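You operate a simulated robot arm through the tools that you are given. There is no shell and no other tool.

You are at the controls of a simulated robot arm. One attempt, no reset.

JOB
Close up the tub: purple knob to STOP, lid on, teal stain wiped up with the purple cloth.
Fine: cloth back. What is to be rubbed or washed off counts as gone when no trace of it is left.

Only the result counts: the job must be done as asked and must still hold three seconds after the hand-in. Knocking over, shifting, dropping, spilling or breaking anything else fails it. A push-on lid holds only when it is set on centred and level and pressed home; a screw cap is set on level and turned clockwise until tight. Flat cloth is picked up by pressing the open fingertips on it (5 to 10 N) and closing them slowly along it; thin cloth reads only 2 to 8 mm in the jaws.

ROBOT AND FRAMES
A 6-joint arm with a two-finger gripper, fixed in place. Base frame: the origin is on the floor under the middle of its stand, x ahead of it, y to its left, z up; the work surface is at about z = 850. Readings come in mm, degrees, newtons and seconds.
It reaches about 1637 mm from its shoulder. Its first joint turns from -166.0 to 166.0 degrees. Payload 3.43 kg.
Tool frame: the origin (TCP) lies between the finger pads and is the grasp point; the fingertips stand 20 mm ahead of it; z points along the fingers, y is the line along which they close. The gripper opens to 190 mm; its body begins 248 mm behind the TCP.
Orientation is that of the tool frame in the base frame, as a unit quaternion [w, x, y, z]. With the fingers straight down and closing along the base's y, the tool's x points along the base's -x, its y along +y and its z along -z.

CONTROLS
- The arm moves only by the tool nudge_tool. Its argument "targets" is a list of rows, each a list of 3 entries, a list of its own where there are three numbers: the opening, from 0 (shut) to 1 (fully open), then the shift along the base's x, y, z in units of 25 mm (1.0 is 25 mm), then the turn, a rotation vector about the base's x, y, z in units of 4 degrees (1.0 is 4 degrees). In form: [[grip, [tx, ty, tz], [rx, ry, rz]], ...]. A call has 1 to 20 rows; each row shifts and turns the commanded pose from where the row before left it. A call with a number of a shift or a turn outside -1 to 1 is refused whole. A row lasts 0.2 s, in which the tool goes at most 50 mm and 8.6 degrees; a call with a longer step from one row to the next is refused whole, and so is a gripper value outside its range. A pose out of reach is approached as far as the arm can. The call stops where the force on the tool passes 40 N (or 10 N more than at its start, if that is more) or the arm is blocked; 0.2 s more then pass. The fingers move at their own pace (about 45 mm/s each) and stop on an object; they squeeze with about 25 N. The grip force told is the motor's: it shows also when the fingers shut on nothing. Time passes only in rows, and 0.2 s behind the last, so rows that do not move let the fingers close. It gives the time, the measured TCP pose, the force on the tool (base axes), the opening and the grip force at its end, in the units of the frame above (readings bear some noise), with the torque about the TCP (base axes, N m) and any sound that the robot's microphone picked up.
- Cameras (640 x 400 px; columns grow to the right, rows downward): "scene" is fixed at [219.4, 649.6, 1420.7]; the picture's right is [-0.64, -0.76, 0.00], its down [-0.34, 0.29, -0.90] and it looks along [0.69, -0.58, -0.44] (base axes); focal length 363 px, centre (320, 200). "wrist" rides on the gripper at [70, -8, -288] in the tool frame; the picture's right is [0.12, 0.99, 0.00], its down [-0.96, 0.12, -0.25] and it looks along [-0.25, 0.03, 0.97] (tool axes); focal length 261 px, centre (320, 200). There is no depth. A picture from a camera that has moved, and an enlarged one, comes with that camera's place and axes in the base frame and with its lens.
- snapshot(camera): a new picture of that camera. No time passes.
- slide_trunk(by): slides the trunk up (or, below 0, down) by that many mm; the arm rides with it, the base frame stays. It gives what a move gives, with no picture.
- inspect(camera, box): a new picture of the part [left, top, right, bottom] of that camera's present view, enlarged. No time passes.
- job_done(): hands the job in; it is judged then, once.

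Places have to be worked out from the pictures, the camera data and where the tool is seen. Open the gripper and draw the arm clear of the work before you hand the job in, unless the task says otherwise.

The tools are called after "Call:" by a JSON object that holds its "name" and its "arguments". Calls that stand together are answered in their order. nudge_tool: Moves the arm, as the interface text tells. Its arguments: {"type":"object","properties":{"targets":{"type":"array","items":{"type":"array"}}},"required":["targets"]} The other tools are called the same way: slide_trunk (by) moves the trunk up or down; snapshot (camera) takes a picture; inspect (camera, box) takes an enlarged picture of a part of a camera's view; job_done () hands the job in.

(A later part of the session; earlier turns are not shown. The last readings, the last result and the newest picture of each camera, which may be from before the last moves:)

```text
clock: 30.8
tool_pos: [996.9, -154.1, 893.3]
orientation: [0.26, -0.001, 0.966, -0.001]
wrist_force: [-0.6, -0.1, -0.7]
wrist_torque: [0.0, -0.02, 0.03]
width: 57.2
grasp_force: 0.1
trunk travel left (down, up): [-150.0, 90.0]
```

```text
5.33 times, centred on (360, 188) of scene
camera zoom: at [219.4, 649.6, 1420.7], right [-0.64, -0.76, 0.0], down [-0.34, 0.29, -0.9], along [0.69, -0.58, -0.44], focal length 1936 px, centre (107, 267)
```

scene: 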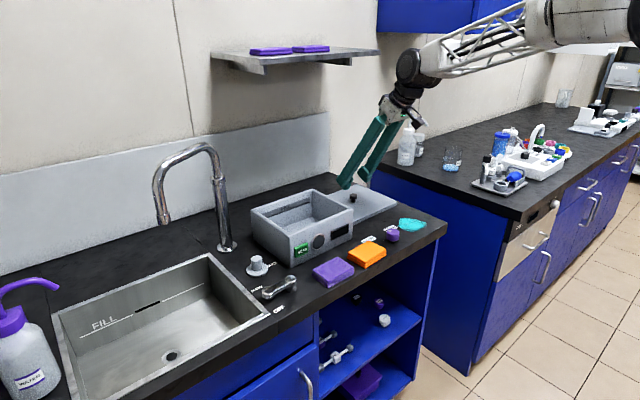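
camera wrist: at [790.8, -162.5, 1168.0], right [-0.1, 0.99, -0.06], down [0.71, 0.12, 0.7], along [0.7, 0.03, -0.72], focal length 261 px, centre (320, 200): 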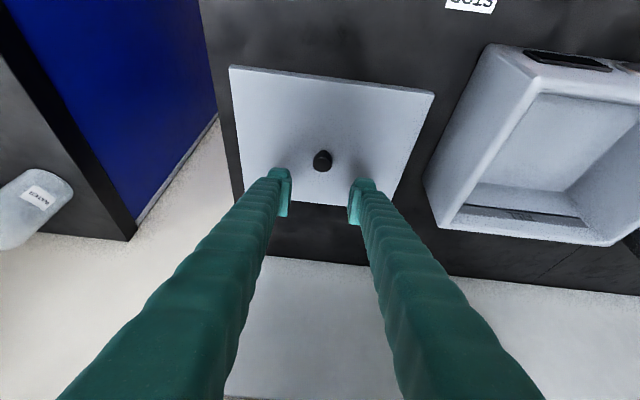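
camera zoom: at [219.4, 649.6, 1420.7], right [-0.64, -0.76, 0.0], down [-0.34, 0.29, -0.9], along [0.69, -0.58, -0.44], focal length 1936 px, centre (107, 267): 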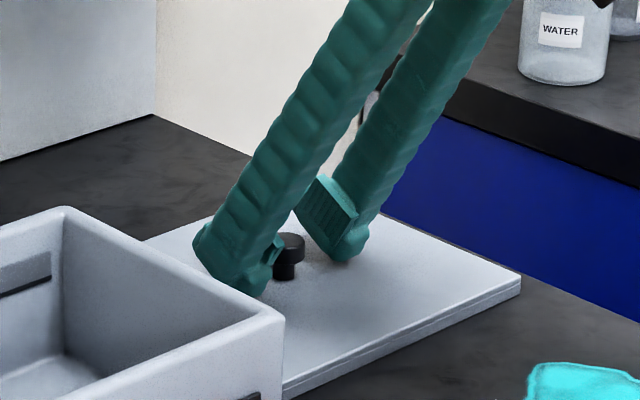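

The head sits centred between the pads with tips clear of the lid. I close the fingers.

Call:
{"name": "nudge_tool", "arguments": {"targets": [[0.2, [0, 0, 0], [0, 0, 0]], [0.1, [0, 0, 0], [0, 0, 0]], [0.05, [0, 0, 0], [0, 0, 0]], [0.05, [0, 0, 0], [0, 0, 0]], [0.05, [0, 0, 0], [0, 0, 0]]]}}

Call:
{"name": "inspect", "arguments": {"camera": "wrist", "box": [270, 130, 370, 230]}}

```text
clock: 32.0
tool_pos: [996.9, -153.6, 893.8]
orientation: [0.259, 0.0, 0.966, -0.001]
wrist_force: [-0.7, -0.5, 0.1]
wrist_torque: [0.02, -0.03, 0.0]
width: 24.8
grasp_force: 25.3
trunk travel left (down, up): [-150.0, 90.0]
```

```text
4.00 times, centred on (320, 180) of wrist
camera zoom: at [793.1, -162.7, 1107.1], right [-0.1, 0.99, -0.06], down [0.71, 0.12, 0.7], along [0.7, 0.03, -0.72], focal length 1043 px, centre (320, 280)
```

zoom: 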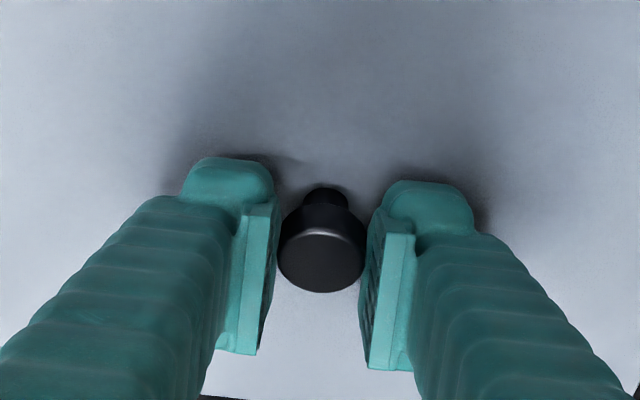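

Gripped the handle (24.8 mm, 25 N). I lift slowly by about 30 mm and check that the lid hangs level.

Call:
{"name": "nudge_tool", "arguments": {"targets": [[0.05, [0, 0, 0.2], [0, 0, 0]], [0.05, [0, 0, 0.2], [0, 0, 0]], [0.05, [0, 0, 0.3], [0, 0, 0]], [0.05, [0, 0, 0.3], [0, 0, 0]], [0.05, [0, 0, 0.2], [0, 0, 0]], [0.05, [0, 0, 0], [0, 0, 0]]]}}

Call:
{"name": "snapshot", "arguments": {"camera": "wrist"}}

Call:
{"name": "inspect", "arguments": {"camera": "scene", "box": [300, 150, 420, 225]}}

```text
clock: 33.4
tool_pos: [998.3, -152.6, 922.0]
orientation: [0.259, 0.0, 0.966, 0.0]
wrist_force: [-0.3, 0.6, -3.0]
wrist_torque: [-0.05, 0.0, -0.01]
width: 24.9
grasp_force: 25.0
trunk travel left (down, up): [-150.0, 90.0]
```

```text
taken
camera wrist: at [793.1, -161.6, 1136.0], right [-0.1, 0.99, -0.06], down [0.71, 0.12, 0.7], along [0.7, 0.03, -0.72], focal length 261 px, centre (320, 200)
```

wrist: 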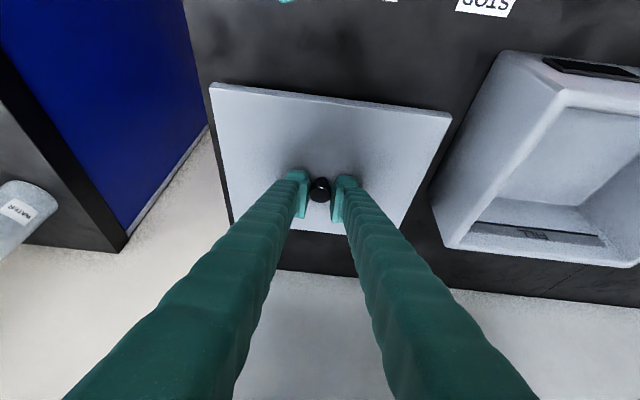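

```text
5.33 times, centred on (360, 188) of scene
camera zoom: at [219.4, 649.6, 1420.7], right [-0.64, -0.76, 0.0], down [-0.34, 0.29, -0.9], along [0.69, -0.58, -0.44], focal length 1936 px, centre (107, 267)
```

zoom: 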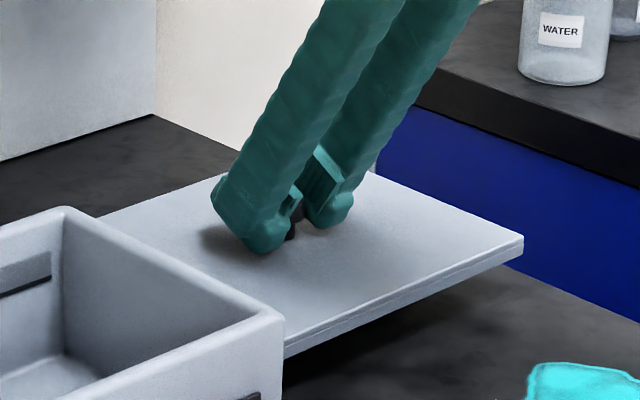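

The lid is up (about 3 N) and looks level. I lift another 105 mm so its underside clears the tub rim.

Call:
{"name": "nudge_tool", "arguments": {"targets": [[0.05, [0, 0, 0.4], [0, 0, 0]], [0.05, [0, 0, 0.6], [0, 0, 0]], [0.05, [0, 0, 0.6], [0, 0, 0]], [0.05, [0, 0, 0.6], [0, 0, 0]], [0.05, [0, 0, 0.6], [0, 0, 0]], [0.05, [0, 0, 0.6], [0, 0, 0]], [0.05, [0, 0, 0.5], [0, 0, 0]], [0.05, [0, 0, 0.3], [0, 0, 0]], [0.05, [0, 0, 0], [0, 0, 0]]]}}

Call:
{"name": "snapshot", "arguments": {"camera": "scene"}}

Call:
{"name": "snapshot", "arguments": {"camera": "wrist"}}

```text
clock: 35.4
tool_pos: [997.8, -152.7, 1028.6]
orientation: [0.259, 0.0, 0.966, -0.001]
wrist_force: [-0.8, -0.2, -2.2]
wrist_torque: [-0.01, 0.03, 0.02]
width: 25.0
grasp_force: 25.4
trunk travel left (down, up): [-150.0, 90.0]
```

```text
taken
```

scene: 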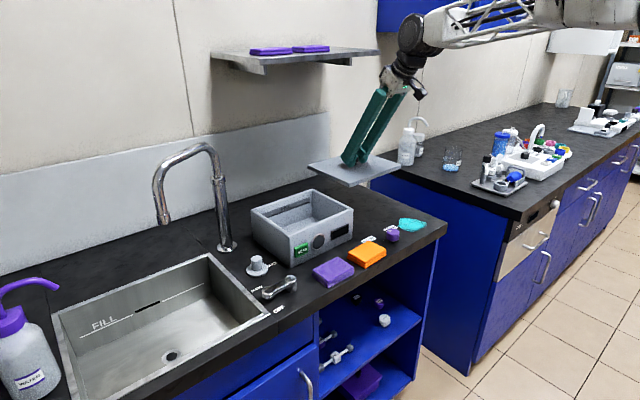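

```text
taken
camera wrist: at [793.1, -161.5, 1242.5], right [-0.1, 0.99, -0.06], down [0.71, 0.12, 0.7], along [0.7, 0.03, -0.72], focal length 261 px, centre (320, 200)
```

wrist: 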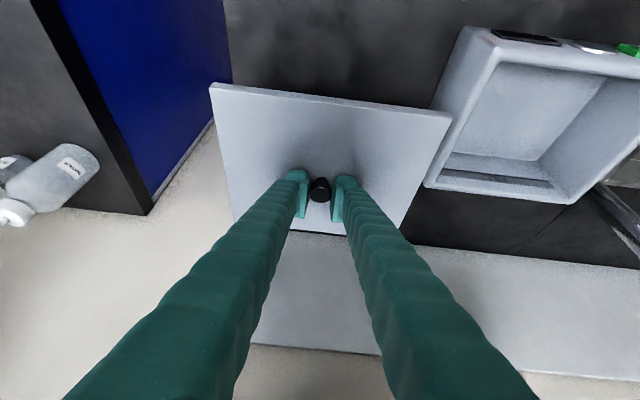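

Lid held at z≈985 underside, TCP (997.7, -153.5). I carry it over the tub with a gentle start and stop: shift (-59.7, +264.5).

Call:
{"name": "nudge_tool", "arguments": {"targets": [[0.05, [-0.17, 0.4, 0], [0, 0, 0]], [0.05, [-0.17, 0.7, 0], [0, 0, 0]], [0.05, [-0.17, 0.9, 0], [0, 0, 0]], [0.05, [-0.17, 0.9, 0], [0, 0, 0]], [0.05, [-0.17, 0.9, 0], [0, 0, 0]], [0.05, [-0.17, 0.9, 0], [0, 0, 0]], [0.05, [-0.17, 0.9, 0], [0, 0, 0]], [0.05, [-0.17, 0.9, 0], [0, 0, 0]], [0.05, [-0.17, 0.9, 0], [0, 0, 0]], [0.05, [-0.17, 0.9, 0], [0, 0, 0]], [0.05, [-0.17, 0.9, 0], [0, 0, 0]], [0.05, [-0.17, 0.7, 0], [0, 0, 0]], [0.05, [-0.17, 0.4, 0], [0, 0, 0]], [0.05, [-0.18, 0.28, 0], [0, 0, 0]], [0.05, [0, 0, 0], [0, 0, 0]], [0.05, [0, 0, 0], [0, 0, 0]]]}}

Call:
{"name": "snapshot", "arguments": {"camera": "wrist"}}

Call:
{"name": "inspect", "arguments": {"camera": "wrist", "box": [200, 60, 460, 222]}}

Call:
{"name": "inspect", "arguments": {"camera": "scene", "box": [230, 150, 390, 275]}}

```text
clock: 38.8
tool_pos: [937.6, 112.2, 1028.7]
orientation: [0.259, 0.0, 0.966, 0.0]
wrist_force: [0.5, 1.2, -2.5]
wrist_torque: [-0.02, 0.01, -0.01]
width: 24.7
grasp_force: 24.8
trunk travel left (down, up): [-150.0, 90.0]
```

```text
taken
camera wrist: at [733.8, 103.5, 1242.1], right [-0.1, 0.99, -0.06], down [0.71, 0.12, 0.7], along [0.7, 0.03, -0.72], focal length 261 px, centre (320, 200)
```

wrist: 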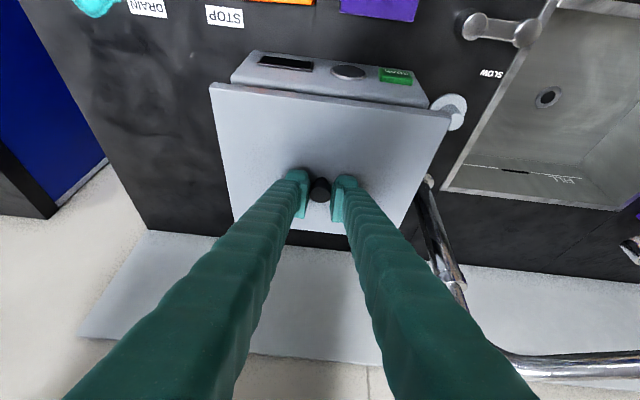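

```text
2.46 times, centred on (330, 141) of wrist
camera zoom: at [733.8, 103.5, 1242.1], right [-0.1, 0.99, -0.06], down [0.71, 0.12, 0.7], along [0.7, 0.03, -0.72], focal length 642 px, centre (295, 345)
```

zoom: 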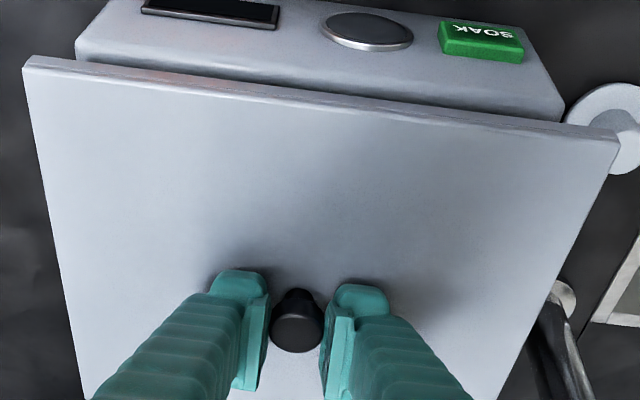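

```text
3.20 times, centred on (310, 212) of scene
camera zoom: at [219.4, 649.6, 1420.7], right [-0.64, -0.76, 0.0], down [-0.34, 0.29, -0.9], along [0.69, -0.58, -0.44], focal length 1161 px, centre (352, 160)
```

zoom: 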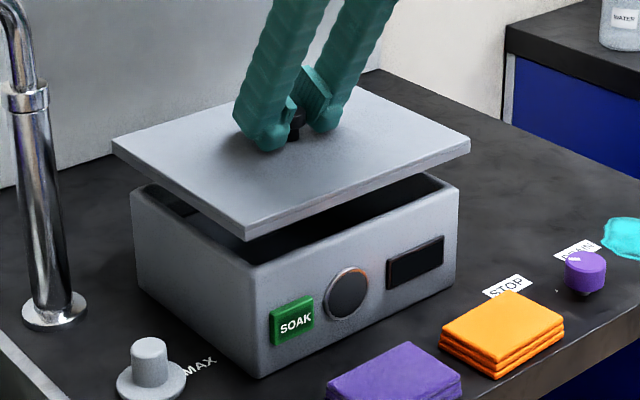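

Measured from both cameras the lid centre is about (939, 111.6) against the tub's (938.2, 110). I trim (-0.8, -1.6) and lower to about 8 mm above the rim, then check again.

Call:
{"name": "nudge_tool", "arguments": {"targets": [[0.05, [-0.03, -0.06, -0.3], [0, 0, 0]], [0.05, [0, 0, -0.3], [0, 0, 0]], [0.05, [0, 0, -0.3], [0, 0, 0]], [0.05, [0, 0, -0.1], [0, 0, 0]], [0.05, [0, 0, 0], [0, 0, 0]]]}}

Call:
{"name": "inspect", "arguments": {"camera": "wrist", "box": [200, 60, 330, 141]}}

Call:
{"name": "inspect", "arguments": {"camera": "wrist", "box": [340, 60, 470, 141]}}

Call:
{"name": "inspect", "arguments": {"camera": "scene", "box": [245, 170, 365, 260]}}

```text
clock: 40.0
tool_pos: [937.6, 111.2, 1002.5]
orientation: [0.259, -0.001, 0.966, 0.0]
wrist_force: [-0.1, 0.5, -2.3]
wrist_torque: [0.01, 0.02, 0.0]
width: 24.8
grasp_force: 25.1
trunk travel left (down, up): [-150.0, 90.0]
```

```text
4.92 times, centred on (265, 100) of wrist
camera zoom: at [733.5, 102.2, 1216.9], right [-0.1, 0.99, -0.06], down [0.71, 0.12, 0.69], along [0.7, 0.03, -0.72], focal length 1283 px, centre (591, 690)
```

zoom: 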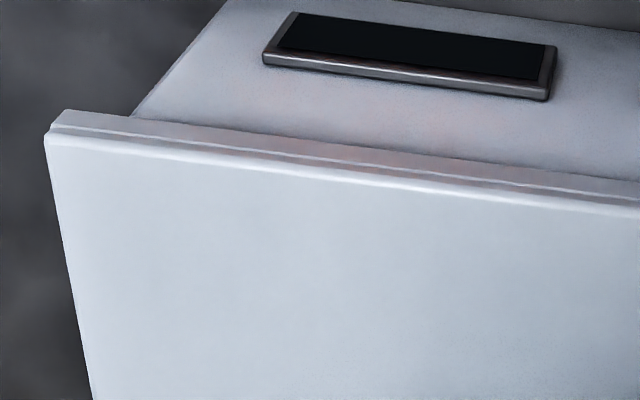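

```text
4.92 times, centred on (405, 100) of wrist
camera zoom: at [733.5, 102.2, 1216.9], right [-0.1, 0.99, -0.06], down [0.71, 0.12, 0.69], along [0.7, 0.03, -0.72], focal length 1283 px, centre (-98, 690)
```

zoom: 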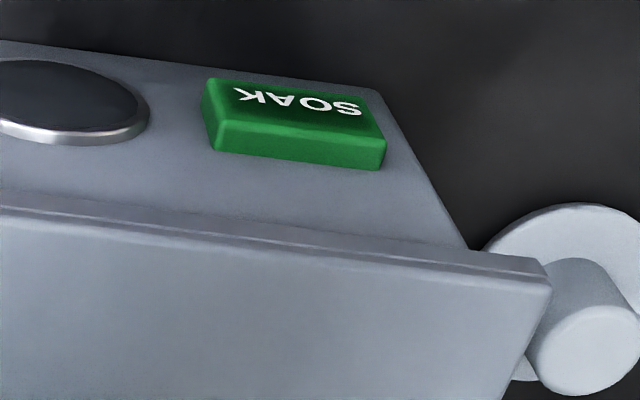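

```text
4.44 times, centred on (305, 215) of scene
camera zoom: at [219.4, 649.6, 1420.7], right [-0.64, -0.76, 0.0], down [-0.34, 0.29, -0.9], along [0.69, -0.58, -0.44], focal length 1613 px, centre (387, 133)
```

zoom: 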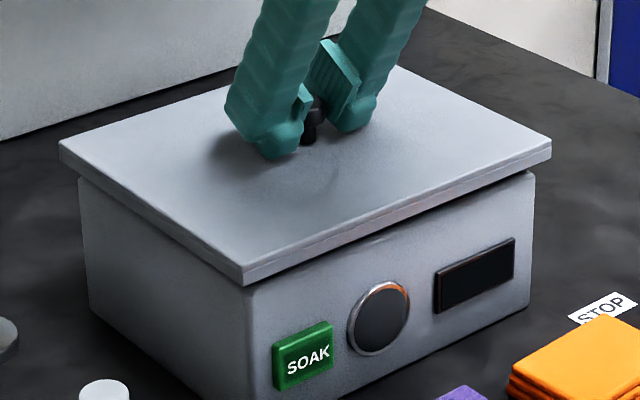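

Both cameras now put the lid centre within about 1 mm of the tub centre. I lower in 2 mm steps and watch the force.

Call:
{"name": "nudge_tool", "arguments": {"targets": [[0.05, [0, 0.01, -0.08], [0, 0, 0]], [0.05, [0, 0, -0.08], [0, 0, 0]], [0.05, [0, 0, -0.08], [0, 0, 0]], [0.05, [0, 0, -0.08], [0, 0, 0]], [0.05, [0, 0, 0], [0, 0, 0]]]}}

```text
clock: 41.2
tool_pos: [937.3, 109.8, 994.9]
orientation: [0.259, 0.0, 0.966, 0.001]
wrist_force: [-0.3, -0.2, -2.7]
wrist_torque: [0.01, 0.01, 0.01]
width: 24.9
grasp_force: 24.9
trunk travel left (down, up): [-150.0, 90.0]
```

No contact yet (still only the lid's weight). I go down another few millimetres in 1 mm steps.

Call:
{"name": "nudge_tool", "arguments": {"targets": [[0.05, [0, 0, -0.04], [0, 0, 0]], [0.05, [0, 0, -0.04], [0, 0, 0]], [0.05, [0, 0, -0.04], [0, 0, 0]], [0.05, [0, 0, -0.04], [0, 0, 0]], [0.05, [0, 0, 0], [0, 0, 0]]]}}

Call:
{"name": "inspect", "arguments": {"camera": "scene", "box": [245, 170, 365, 260]}}

```text
clock: 42.4
tool_pos: [938.3, 111.4, 991.1]
orientation: [0.259, -0.001, 0.966, 0.0]
wrist_force: [0.5, 1.1, -3.2]
wrist_torque: [0.01, 0.01, -0.02]
width: 24.7
grasp_force: 24.9
trunk travel left (down, up): [-150.0, 90.0]
```

```text
4.44 times, centred on (305, 215) of scene
camera zoom: at [219.4, 649.6, 1420.7], right [-0.64, -0.76, 0.0], down [-0.34, 0.29, -0.9], along [0.69, -0.58, -0.44], focal length 1613 px, centre (387, 133)
```

zoom: 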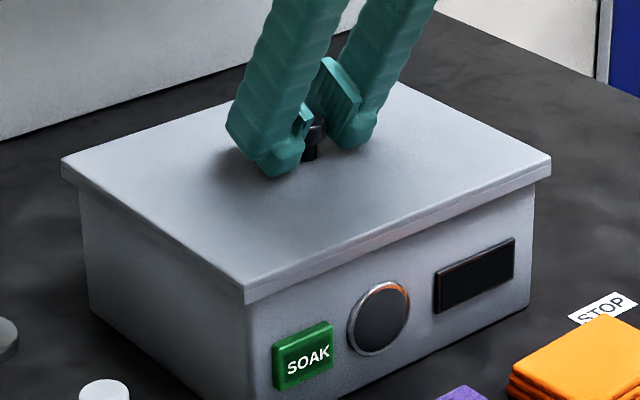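

Still free at TCP z 991, so the lid's skirt is passing around the rim. I keep lowering in 1 mm steps.

Call:
{"name": "nudge_tool", "arguments": {"targets": [[0.05, [0, 0, -0.04], [0, 0, 0]], [0.05, [0, 0, -0.04], [0, 0, 0]], [0.05, [0, 0, -0.04], [0, 0, 0]], [0.05, [0, 0, 0], [0, 0, 0]]]}}

```text
clock: 43.4
tool_pos: [937.8, 109.9, 987.4]
orientation: [0.259, 0.0, 0.966, 0.0]
wrist_force: [-0.3, 0.1, -2.5]
wrist_torque: [0.01, -0.06, 0.02]
width: 24.6
grasp_force: 24.7
trunk travel left (down, up): [-150.0, 90.0]
```

Still no contact. I continue down slowly.

Call:
{"name": "nudge_tool", "arguments": {"targets": [[0.05, [0, 0, -0.04], [0, 0, 0]], [0.05, [0, 0, -0.04], [0, 0, 0]], [0.05, [0, 0, -0.04], [0, 0, 0]], [0.05, [0, 0, 0], [0, 0, 0]]]}}

Call:
{"name": "inspect", "arguments": {"camera": "scene", "box": [245, 170, 365, 260]}}

Call:
{"name": "inspect", "arguments": {"camera": "wrist", "box": [200, 60, 460, 222]}}

```text
clock: 44.4
tool_pos: [938.4, 110.1, 985.9]
orientation: [0.259, -0.001, 0.966, 0.001]
wrist_force: [1.4, 0.5, 1.3]
wrist_torque: [-0.03, 0.0, 0.01]
width: 24.8
grasp_force: 24.8
trunk travel left (down, up): [-150.0, 90.0]
```

```text
4.44 times, centred on (305, 215) of scene
camera zoom: at [219.4, 649.6, 1420.7], right [-0.64, -0.76, 0.0], down [-0.34, 0.29, -0.9], along [0.69, -0.58, -0.44], focal length 1613 px, centre (387, 133)
```

zoom: 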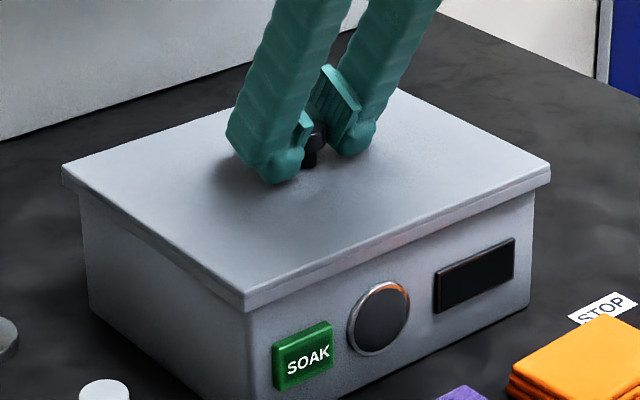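

```text
2.46 times, centred on (330, 141) of wrist
camera zoom: at [733.7, 101.9, 1199.5], right [-0.1, 0.99, -0.06], down [0.71, 0.12, 0.7], along [0.7, 0.03, -0.72], focal length 642 px, centre (295, 345)
```

zoom: 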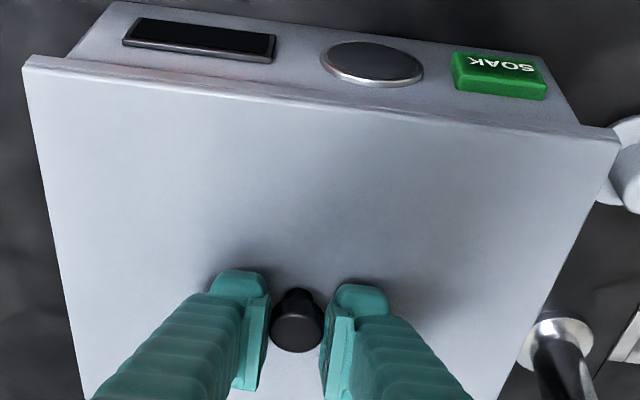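

Contact has begun (the lid's weight is now carried by the tub). I press down in small steps with the handle still held, watching force, height and sound.

Call:
{"name": "nudge_tool", "arguments": {"targets": [[0.05, [0, 0, -0.03], [0, 0, 0]], [0.05, [0, 0, -0.03], [0, 0, 0]], [0.05, [0, 0, -0.03], [0, 0, 0]], [0.05, [0, 0, 0], [0, 0, 0]]]}}

```text
clock: 45.4
tool_pos: [939.1, 111.5, 986.2]
orientation: [0.261, 0.0, 0.965, 0.0]
wrist_force: [2.3, 0.9, 25.6]
wrist_torque: [0.01, -0.05, -0.02]
width: 24.9
grasp_force: 25.7
trunk travel left (down, up): [-150.0, 90.0]
```

Force is 25.6 N with little travel. I press a bit further, in 0.5 mm steps.

Call:
{"name": "nudge_tool", "arguments": {"targets": [[0.05, [0, 0, -0.02], [0, 0, 0]], [0.05, [0, 0, -0.02], [0, 0, 0]], [0.05, [0, 0, -0.02], [0, 0, 0]], [0.05, [0, 0, 0], [0, 0, 0]]]}}

Call:
{"name": "inspect", "arguments": {"camera": "scene", "box": [245, 170, 365, 260]}}

```text
clock: 46.4
tool_pos: [937.8, 110.3, 983.1]
orientation: [0.259, -0.001, 0.966, 0.0]
wrist_force: [8.2, 2.3, 35.5]
wrist_torque: [0.1, -0.13, 0.02]
width: 24.8
grasp_force: 25.0
trunk travel left (down, up): [-150.0, 90.0]
```

```text
4.44 times, centred on (305, 215) of scene
camera zoom: at [219.4, 649.6, 1420.7], right [-0.64, -0.76, 0.0], down [-0.34, 0.29, -0.9], along [0.69, -0.58, -0.44], focal length 1613 px, centre (387, 133)
```

zoom: 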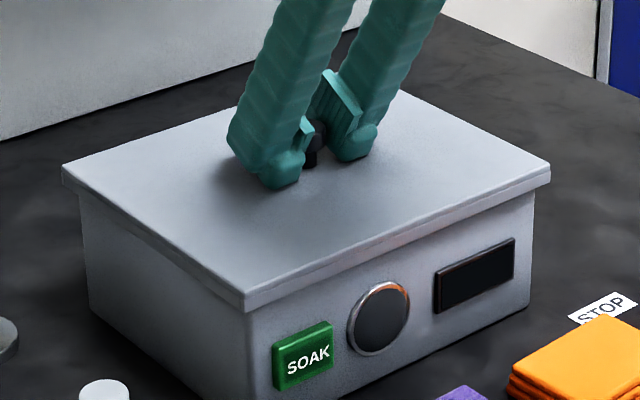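

The fingers have begun to slide down the handle at about 30 N and the lid hasn't moved further or clicked. I relieve the load, open, rise and then press on the handle top with closed fingertips.

Call:
{"name": "nudge_tool", "arguments": {"targets": [[0.05, [0, 0, 0.06], [0, 0, 0]], [0.05, [0, 0, 0.04], [0, 0, 0]], [0.15, [0, 0, 0], [0, 0, 0]], [0.3, [0, 0, 0], [0, 0, 0]], [0.35, [0, 0, 0], [0, 0, 0]], [0.35, [0, 0, 0], [0, 0, 0]], [0.35, [0, 0, 0.5], [0, 0, 0]], [0.35, [0, 0, 0.8], [0, 0, 0]], [0.35, [0, 0, 0.8], [0, 0, 0]], [0.35, [0, 0, 0.5], [0, 0, 0]]]}}

Call:
{"name": "inspect", "arguments": {"camera": "wrist", "box": [200, 60, 460, 222]}}

Call:
{"name": "inspect", "arguments": {"camera": "scene", "box": [245, 170, 365, 260]}}

```text
clock: 48.6
tool_pos: [937.0, 111.3, 1049.0]
orientation: [0.259, -0.001, 0.966, 0.0]
wrist_force: [-0.1, -0.4, 0.6]
wrist_torque: [-0.01, 0.0, -0.02]
width: 66.5
grasp_force: 0.0
trunk travel left (down, up): [-150.0, 90.0]
heard: snap
```

```text
2.46 times, centred on (330, 141) of wrist
camera zoom: at [732.8, 102.0, 1262.8], right [-0.1, 0.99, -0.06], down [0.71, 0.12, 0.69], along [0.7, 0.03, -0.72], focal length 642 px, centre (295, 345)
```

zoom: 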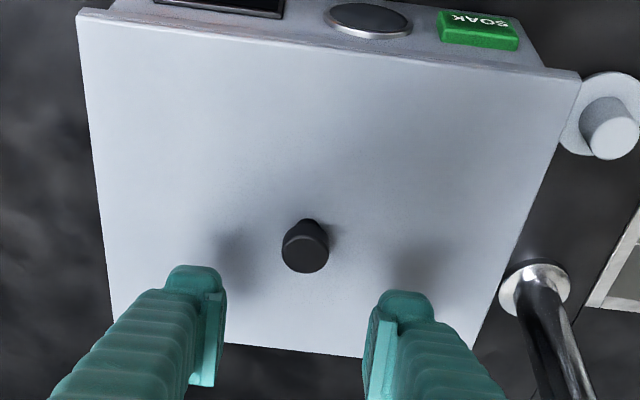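

```text
4.44 times, centred on (305, 215) of scene
camera zoom: at [219.4, 649.6, 1420.7], right [-0.64, -0.76, 0.0], down [-0.34, 0.29, -0.9], along [0.69, -0.58, -0.44], focal length 1613 px, centre (387, 133)
```

zoom: 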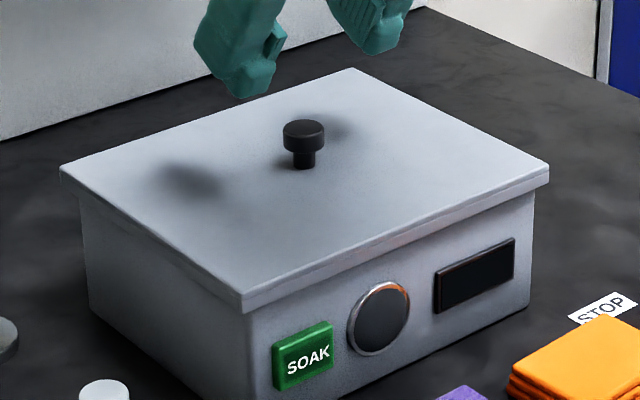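

A "snap" was heard during the release. I check the handle and lid position again before pressing on top to make sure it is home.

Call:
{"name": "inspect", "arguments": {"camera": "wrist", "box": [220, 50, 320, 112]}}

Call:
{"name": "inspect", "arguments": {"camera": "wrist", "box": [360, 60, 460, 122]}}

Call:
{"name": "inspect", "arguments": {"camera": "wrist", "box": [280, 130, 380, 192]}}

Call:
{"name": "inspect", "arguments": {"camera": "scene", "box": [250, 205, 310, 255]}}

```text
6.40 times, centred on (270, 81) of wrist
camera zoom: at [732.8, 102.0, 1262.8], right [-0.1, 0.99, -0.06], down [0.71, 0.12, 0.69], along [0.7, 0.03, -0.72], focal length 1668 px, centre (640, 962)
```

zoom: 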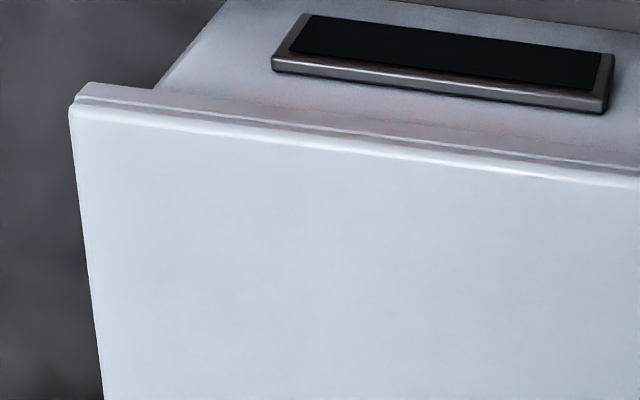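

```text
6.40 times, centred on (410, 91) of wrist
camera zoom: at [732.8, 102.0, 1262.8], right [-0.1, 0.99, -0.06], down [0.71, 0.12, 0.69], along [0.7, 0.03, -0.72], focal length 1668 px, centre (-256, 898)
```

zoom: 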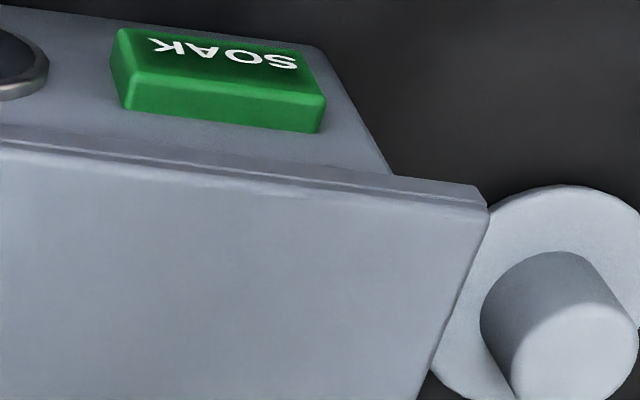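

```text
6.40 times, centred on (330, 161) of wrist
camera zoom: at [732.8, 102.0, 1262.8], right [-0.1, 0.99, -0.06], down [0.71, 0.12, 0.69], along [0.7, 0.03, -0.72], focal length 1668 px, centre (256, 450)
```

zoom: 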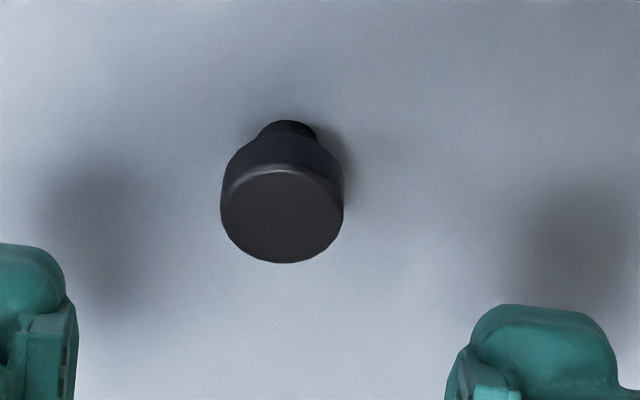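

```text
8.00 times, centred on (280, 230) of scene
camera zoom: at [219.4, 649.6, 1420.7], right [-0.64, -0.76, 0.0], down [-0.34, 0.29, -0.9], along [0.69, -0.58, -0.44], focal length 2903 px, centre (640, -40)
```

zoom: 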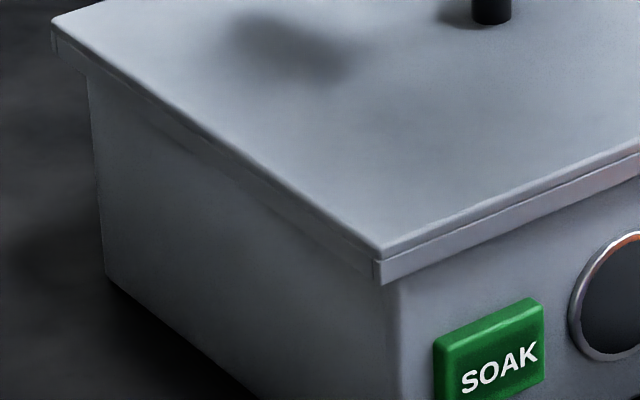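

The lid reads centred within about 1 mm of the tub. To be sure it is home I close the fingers, and press gently on the handle top.

Call:
{"name": "nudge_tool", "arguments": {"targets": [[0, [0.06, 0.03, 0], [0, 0, 0]], [0, [0, 0, 0], [0, 0, 0]], [0, [0, 0, 0], [0, 0, 0]], [0, [0, 0, 0], [0, 0, 0]], [0, [0, 0, -0.4], [0, 0, 0]], [0, [0, 0, -0.4], [0, 0, 0]], [0, [0, 0, -0.4], [0, 0, 0]], [0, [0, 0, 0], [0, 0, 0]]]}}

Call:
{"name": "inspect", "arguments": {"camera": "wrist", "box": [270, 130, 370, 230]}}

Call:
{"name": "inspect", "arguments": {"camera": "scene", "box": [245, 150, 365, 240]}}

```text
clock: 50.4
tool_pos: [939.8, 110.9, 1018.8]
orientation: [0.258, 0.0, 0.966, 0.0]
wrist_force: [0.8, 0.8, 0.1]
wrist_torque: [0.05, -0.03, 0.02]
width: 0.0
grasp_force: 25.3
trunk travel left (down, up): [-150.0, 90.0]
```

```text
4.00 times, centred on (320, 180) of wrist
camera zoom: at [734.5, 101.8, 1231.9], right [-0.1, 0.99, -0.06], down [0.71, 0.12, 0.7], along [0.7, 0.03, -0.72], focal length 1043 px, centre (320, 280)
```

zoom: 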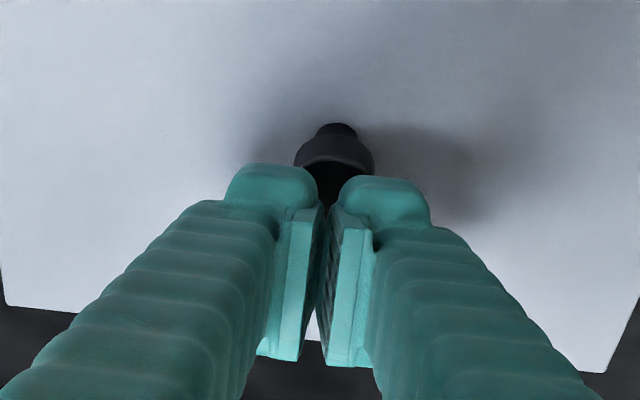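

```text
4.44 times, centred on (305, 195) of scene
camera zoom: at [219.4, 649.6, 1420.7], right [-0.64, -0.76, 0.0], down [-0.34, 0.29, -0.9], along [0.69, -0.58, -0.44], focal length 1613 px, centre (387, 222)
```

zoom: 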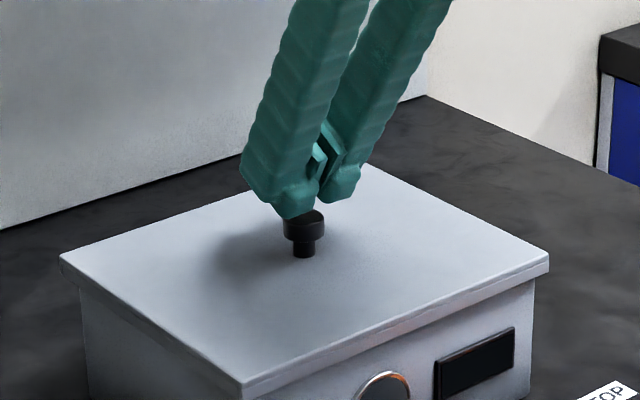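

The closed tips are just above the handle. I go down in small steps to press it.

Call:
{"name": "nudge_tool", "arguments": {"targets": [[0, [0, 0, -0.08], [0, 0, 0]], [0, [0, 0, -0.08], [0, 0, 0]], [0, [0, 0, -0.08], [0, 0, 0]], [0, [0, 0, -0.04], [0, 0, 0]], [0, [0, 0, -0.04], [0, 0, 0]], [0, [0, 0, -0.04], [0, 0, 0]], [0, [0, 0, 0], [0, 0, 0]]]}}

```text
clock: 52.0
tool_pos: [940.3, 111.6, 1009.5]
orientation: [0.259, 0.0, 0.966, 0.0]
wrist_force: [-0.4, -0.6, 0.7]
wrist_torque: [0.03, 0.02, 0.0]
width: 0.0
grasp_force: 25.2
trunk travel left (down, up): [-150.0, 90.0]
```

No contact yet at 1009. I go on in 1 mm steps.

Call:
{"name": "nudge_tool", "arguments": {"targets": [[0, [0, 0, -0.04], [0, 0, 0]], [0, [0, 0, -0.04], [0, 0, 0]], [0, [0, 0, -0.04], [0, 0, 0]], [0, [0, 0, -0.04], [0, 0, 0]], [0, [0, 0, -0.04], [0, 0, 0]], [0, [0, 0, 0], [0, 0, 0]]]}}

Call:
{"name": "inspect", "arguments": {"camera": "scene", "box": [285, 180, 345, 225]}}

```text
clock: 53.4
tool_pos: [939.3, 110.5, 1006.7]
orientation: [0.26, 0.0, 0.966, 0.0]
wrist_force: [4.4, 1.6, 17.2]
wrist_torque: [0.06, 0.01, 0.03]
width: 6.3
grasp_force: 24.8
trunk travel left (down, up): [-150.0, 90.0]
```

```text
8.89 times, centred on (315, 202) of scene
camera zoom: at [219.4, 649.6, 1420.7], right [-0.64, -0.76, 0.0], down [-0.34, 0.29, -0.9], along [0.69, -0.58, -0.44], focal length 3226 px, centre (364, 178)
```

zoom: 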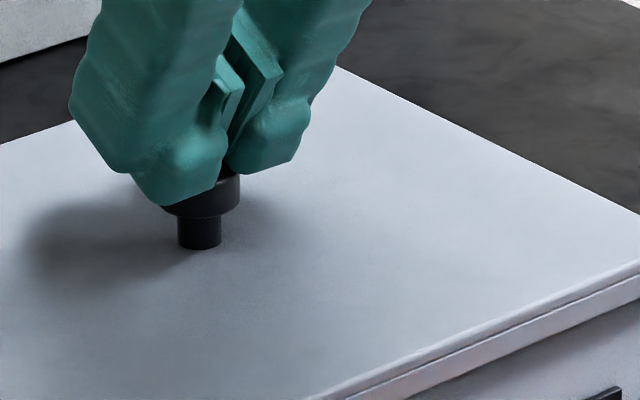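

Contact on the handle at 17 N (fingers spread slightly). I press a little more, up to about 30–35 N.

Call:
{"name": "nudge_tool", "arguments": {"targets": [[0, [0, 0, -0.03], [0, 0, 0]], [0, [0, 0, -0.03], [0, 0, 0]], [0, [0, 0, 0], [0, 0, 0]]]}}

```text
clock: 54.2
tool_pos: [940.5, 110.2, 1006.3]
orientation: [0.262, 0.0, 0.965, 0.0]
wrist_force: [-5.9, -1.5, 12.5]
wrist_torque: [0.0, 0.24, 0.0]
width: 6.3
grasp_force: 24.5
trunk travel left (down, up): [-150.0, 90.0]
stopped in row 3: the force on the tool passed its limit at 41 N (the readings are from after the stop); the commanded pose is now the measured one
```

It took 41 N with no further snap or movement, so the lid is home. I back straight up and look.

Call:
{"name": "nudge_tool", "arguments": {"targets": [[0, [0, 0, 0.3], [0, 0, 0]], [0, [0, 0, 0.6], [0, 0, 0]], [0, [0, 0, 0.8], [0, 0, 0]], [0, [0, 0, 0.8], [0, 0, 0]], [0.1, [0, 0, 0], [0, 0, 0]]]}}

Call:
{"name": "inspect", "arguments": {"camera": "scene", "box": [245, 170, 365, 260]}}

Call:
{"name": "inspect", "arguments": {"camera": "scene", "box": [250, 205, 310, 255]}}

Call:
{"name": "snapshot", "arguments": {"camera": "wrist"}}

```text
clock: 55.4
tool_pos: [940.3, 110.8, 1068.2]
orientation: [0.26, -0.001, 0.965, 0.0]
wrist_force: [0.2, 0.0, -0.5]
wrist_torque: [0.03, 0.0, -0.02]
width: 19.4
grasp_force: 0.0
trunk travel left (down, up): [-150.0, 90.0]
```

```text
4.44 times, centred on (305, 215) of scene
camera zoom: at [219.4, 649.6, 1420.7], right [-0.64, -0.76, 0.0], down [-0.34, 0.29, -0.9], along [0.69, -0.58, -0.44], focal length 1613 px, centre (387, 133)
```

zoom: 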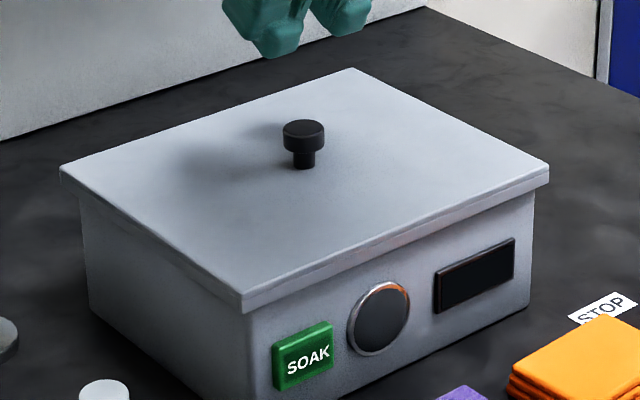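

```text
8.00 times, centred on (280, 230) of scene
camera zoom: at [219.4, 649.6, 1420.7], right [-0.64, -0.76, 0.0], down [-0.34, 0.29, -0.9], along [0.69, -0.58, -0.44], focal length 2903 px, centre (640, -40)
```

zoom: 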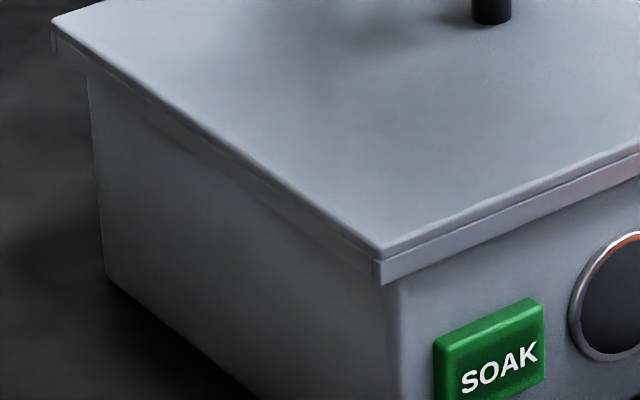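

```text
taken
camera wrist: at [733.6, 102.2, 1280.8], right [-0.1, 0.99, -0.06], down [0.71, 0.12, 0.7], along [0.7, 0.03, -0.71], focal length 261 px, centre (320, 200)
```

wrist: 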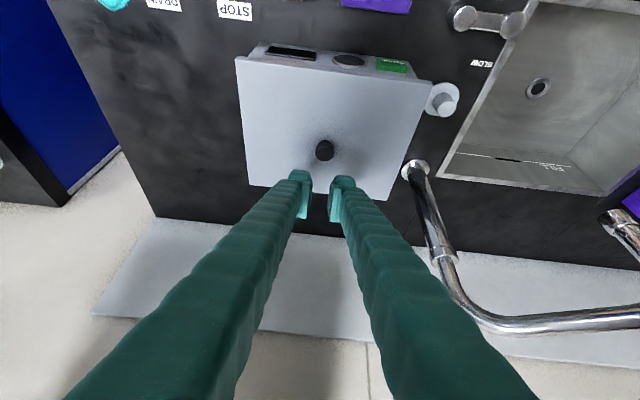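

The lid is unchanged, level and centred. Now the cloth: I return the tool to vertical and move above the purple cloth near (758, 156) for a look.

Call:
{"name": "nudge_tool", "arguments": {"targets": [[0.3, [-0.9, 0.225, 0.1], [0, 0.9375, 0]], [0.5, [-0.9, 0.225, 0.1], [0, 0.9375, 0]], [0.7, [-0.9, 0.225, 0], [0, 0.9375, 0]], [0.7, [-0.9, 0.225, 0], [0, 0.9375, 0]], [0.7, [-0.9, 0.225, 0], [0, 0.9375, 0]], [0.7, [-0.9, 0.225, 0], [0, 0.9375, 0]], [0.7, [-0.9, 0.225, 0], [0, 0.9375, 0]], [0.7, [-0.9, 0.225, 0], [0, 0.9375, 0]], [0.7, [0, 0, 0], [0, 0, 0]]]}}

Call:
{"name": "snapshot", "arguments": {"camera": "wrist"}}

Call:
{"name": "inspect", "arguments": {"camera": "wrist", "box": [240, 120, 400, 220]}}

Call:
{"name": "inspect", "arguments": {"camera": "scene", "box": [300, 235, 400, 298]}}

```text
clock: 57.4
tool_pos: [759.3, 154.8, 1074.0]
orientation: [0.002, 0.0, 1.0, 0.0]
wrist_force: [-0.8, 0.4, 0.2]
wrist_torque: [-0.01, 0.03, 0.0]
width: 132.8
grasp_force: 0.2
trunk travel left (down, up): [-150.0, 90.0]
```

```text
taken
camera wrist: at [688.2, 146.9, 1360.5], right [-0.12, 0.99, 0.0], down [0.96, 0.12, 0.25], along [0.25, 0.03, -0.97], focal length 261 px, centre (320, 200)
```

wrist: 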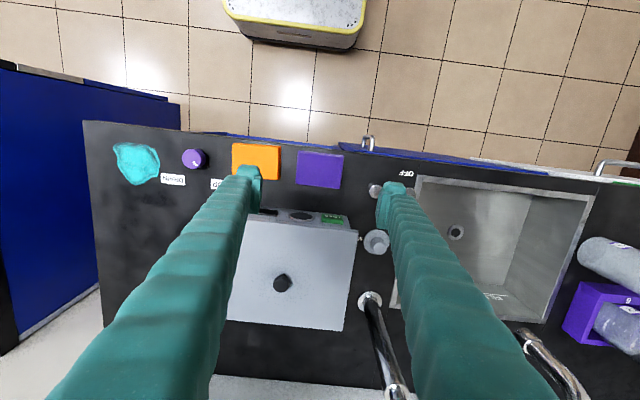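

```text
4.00 times, centred on (320, 170) of wrist
camera zoom: at [688.2, 146.9, 1360.5], right [-0.12, 0.99, 0.0], down [0.96, 0.12, 0.25], along [0.25, 0.03, -0.97], focal length 1043 px, centre (320, 320)
```

zoom: 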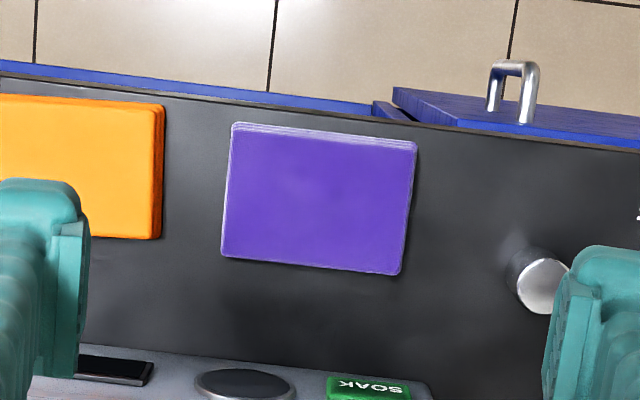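

```text
6.35 times, centred on (350, 266) of scene
camera zoom: at [219.4, 649.6, 1420.7], right [-0.64, -0.76, 0.0], down [-0.34, 0.29, -0.9], along [0.69, -0.58, -0.44], focal length 2304 px, centre (130, -222)
```

zoom: 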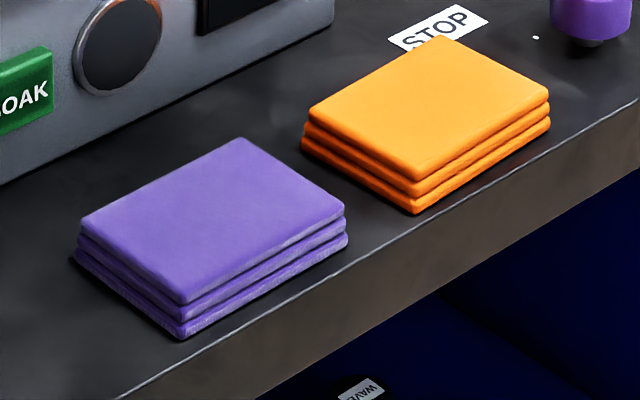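

The cloth is 60 (x) × 86 (y) × about 16 mm high, centred at (758.5, 154.5). I'll grip it across x, so I turn the tool +90° about z while lowering above it.

Call:
{"name": "nudge_tool", "arguments": {"targets": [[0.6, [0, 0, -0.2], [0, 0, 1]], [0.5, [0, 0, -0.2], [0, 0, 1]], [0.45, [0, 0, -0.2], [0, 0, 1]], [0.45, [0, 0, -0.2], [0, 0, 1]], [0.45, [0, 0, -0.2], [0, 0, 1]], [0.45, [0, 0, -0.2], [0, 0, 1]], [0.45, [0, 0, -0.2], [0, 0, 1]], [0.45, [0, 0, -0.2], [0, 0, 1]], [0.45, [0, 0, -0.2], [0, 0, 1]], [0.45, [0, 0, -0.2], [0, 0, 1]], [0.45, [0, 0, -0.2], [0, 0, 1]], [0.45, [0, 0, -0.2], [0, 0, 1]], [0.45, [0, 0, -0.2], [0, 0, 1]], [0.45, [0, 0, -0.2], [0, 0, 1]], [0.45, [0, 0, -0.2], [0, 0, 1]], [0.45, [0, 0, -0.2], [0, 0, 1]], [0.45, [0, 0, -0.2], [0, 0, 1]], [0.45, [0, 0, -0.2], [0, 0, 1]], [0.45, [0, 0, -0.2], [0, 0, 1]], [0.45, [0, 0, -0.2], [0, 0, 1]]]}}

Call:
{"name": "nudge_tool", "arguments": {"targets": [[0.45, [0, 0, -0.2], [0, 0, 0.8333]], [0.45, [0, 0, -0.2], [0, 0, 0.8333]], [0.45, [0, 0, -0.2], [0, 0, 0.8333]], [0.45, [0, 0, 0], [0, 0, 0]]]}}

Call:
{"name": "snapshot", "arguments": {"camera": "wrist"}}

Call:
{"name": "inspect", "arguments": {"camera": "wrist", "box": [240, 120, 400, 240]}}

Call:
{"name": "inspect", "arguments": {"camera": "scene", "box": [280, 190, 420, 300]}}

```text
clock: 61.6
tool_pos: [759.7, 155.3, 972.6]
orientation: [0.001, -0.644, 0.765, 0.001]
wrist_force: [0.5, 0.1, -0.2]
wrist_torque: [0.01, 0.0, -0.01]
width: 85.7
grasp_force: 0.0
trunk travel left (down, up): [-150.0, 90.0]
```

```text
clock: 62.6
tool_pos: [760.7, 156.6, 956.6]
orientation: [-0.001, 0.708, -0.706, -0.002]
wrist_force: [0.2, 0.3, -0.5]
wrist_torque: [0.03, 0.01, -0.05]
width: 85.6
grasp_force: 0.0
trunk travel left (down, up): [-150.0, 90.0]
```

```text
taken
camera wrist: at [768.9, 84.8, 1244.6], right [-0.99, -0.12, 0.0], down [-0.12, 0.96, 0.25], along [-0.03, 0.25, -0.97], focal length 261 px, centre (320, 200)
```

wrist: 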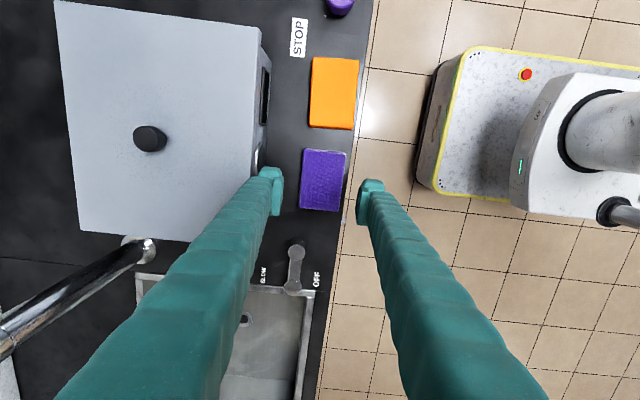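

```text
3.33 times, centred on (320, 180) of wrist
camera zoom: at [768.9, 84.8, 1244.6], right [-0.99, -0.12, 0.0], down [-0.12, 0.96, 0.25], along [-0.03, 0.25, -0.97], focal length 869 px, centre (320, 267)
```

zoom: 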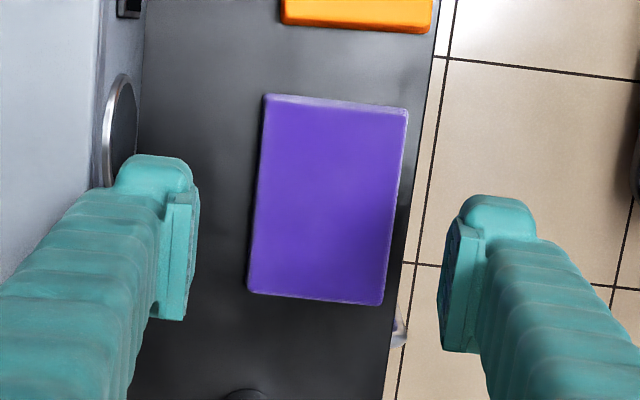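

```text
3.64 times, centred on (350, 245) of scene
camera zoom: at [219.4, 649.6, 1420.7], right [-0.64, -0.76, 0.0], down [-0.34, 0.29, -0.9], along [0.69, -0.58, -0.44], focal length 1320 px, centre (211, 36)
```

zoom: 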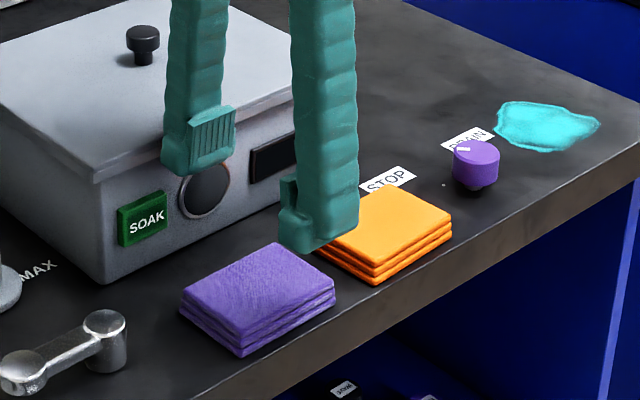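

The cloth centre reads (758.2, 153.4). I narrow to about 72 mm (clear of the tub's dial), centre, and lower to TCP z≈880.

Call:
{"name": "nudge_tool", "arguments": {"targets": [[0.38, [-0.1, -0.05, 0], [0, 0, 0]], [0.38, [0, 0, 0], [0, 0, 0]], [0.38, [0, 0, -0.7], [0, 0, 0]], [0.38, [0, 0, -0.7], [0, 0, 0]], [0.38, [0, 0, -0.7], [0, 0, 0]], [0.38, [0, 0, -0.6], [0, 0, 0]], [0.38, [0, 0, -0.3], [0, 0, 0]], [0.38, [0, 0, 0], [0, 0, 0]]]}}

Call:
{"name": "inspect", "arguments": {"camera": "wrist", "box": [240, 120, 400, 240]}}

Call:
{"name": "inspect", "arguments": {"camera": "scene", "box": [280, 210, 400, 300]}}

```text
clock: 64.4
tool_pos: [757.7, 155.9, 882.5]
orientation: [-0.002, 0.708, -0.707, -0.002]
wrist_force: [-0.2, 0.3, 0.1]
wrist_torque: [0.02, 0.01, -0.04]
width: 72.1
grasp_force: 0.1
trunk travel left (down, up): [-150.0, 90.0]
```

```text
3.33 times, centred on (320, 180) of wrist
camera zoom: at [766.4, 84.0, 1169.4], right [-0.99, -0.12, 0.0], down [-0.12, 0.96, 0.25], along [-0.03, 0.25, -0.97], focal length 869 px, centre (320, 267)
```

zoom: 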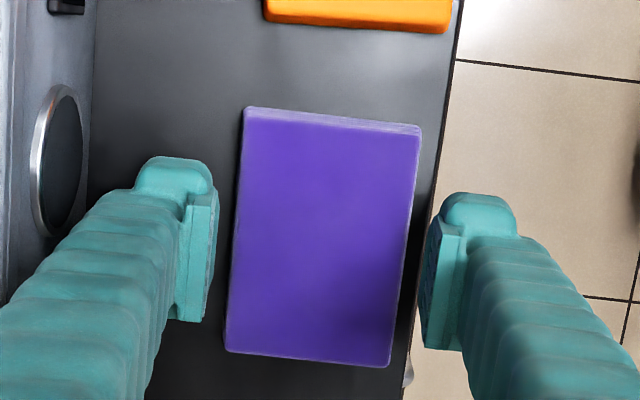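

```text
4.44 times, centred on (340, 255) of scene
camera zoom: at [219.4, 649.6, 1420.7], right [-0.64, -0.76, 0.0], down [-0.34, 0.29, -0.9], along [0.69, -0.58, -0.44], focal length 1613 px, centre (231, -44)
```

zoom: 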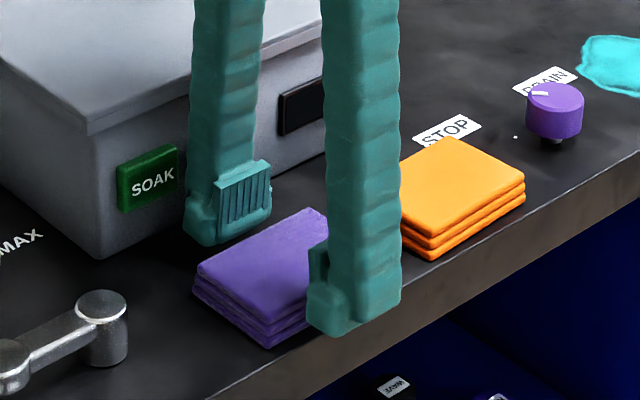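

The pads straddle the cloth with a few mm clearance each side. I lower in small steps to find the counter with the tips.

Call:
{"name": "nudge_tool", "arguments": {"targets": [[0.38, [0, 0, -0.1], [0, 0, 0]], [0.38, [0, 0, -0.1], [0, 0, 0]], [0.38, [0, 0, -0.08], [0, 0, 0]], [0.38, [0, 0, -0.04], [0, 0, 0]], [0.38, [0, 0, 0], [0, 0, 0]]]}}

```text
clock: 65.6
tool_pos: [758.1, 154.9, 874.2]
orientation: [-0.001, 0.707, -0.707, -0.001]
wrist_force: [0.3, -0.1, 0.7]
wrist_torque: [-0.01, 0.02, 0.0]
width: 72.0
grasp_force: 0.1
trunk travel left (down, up): [-150.0, 90.0]
```

Call:
{"name": "nudge_tool", "arguments": {"targets": [[0.38, [0, 0, -0.04], [0, 0, 0]], [0.38, [0, 0, -0.04], [0, 0, 0]], [0.38, [0, 0, 0], [0, 0, 0]]]}}

Call:
{"name": "inspect", "arguments": {"camera": "scene", "box": [310, 235, 370, 285]}}

```text
clock: 66.4
tool_pos: [757.3, 155.1, 871.7]
orientation: [-0.001, 0.708, -0.707, -0.001]
wrist_force: [0.2, 1.1, -0.2]
wrist_torque: [-0.04, 0.01, 0.01]
width: 72.4
grasp_force: 0.1
trunk travel left (down, up): [-150.0, 90.0]
```

```text
8.00 times, centred on (340, 260) of scene
camera zoom: at [219.4, 649.6, 1420.7], right [-0.64, -0.76, 0.0], down [-0.34, 0.29, -0.9], along [0.69, -0.58, -0.44], focal length 2903 px, centre (160, -280)
```

zoom: 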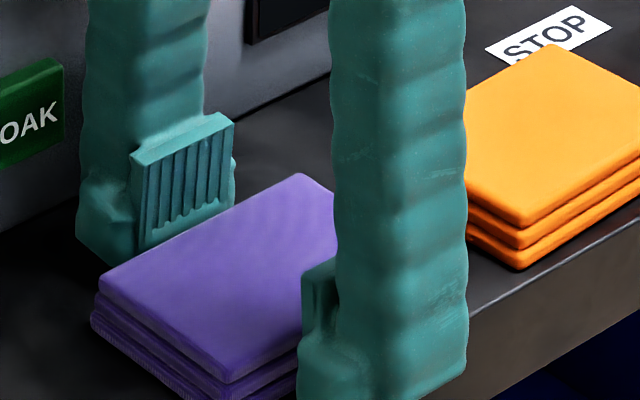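

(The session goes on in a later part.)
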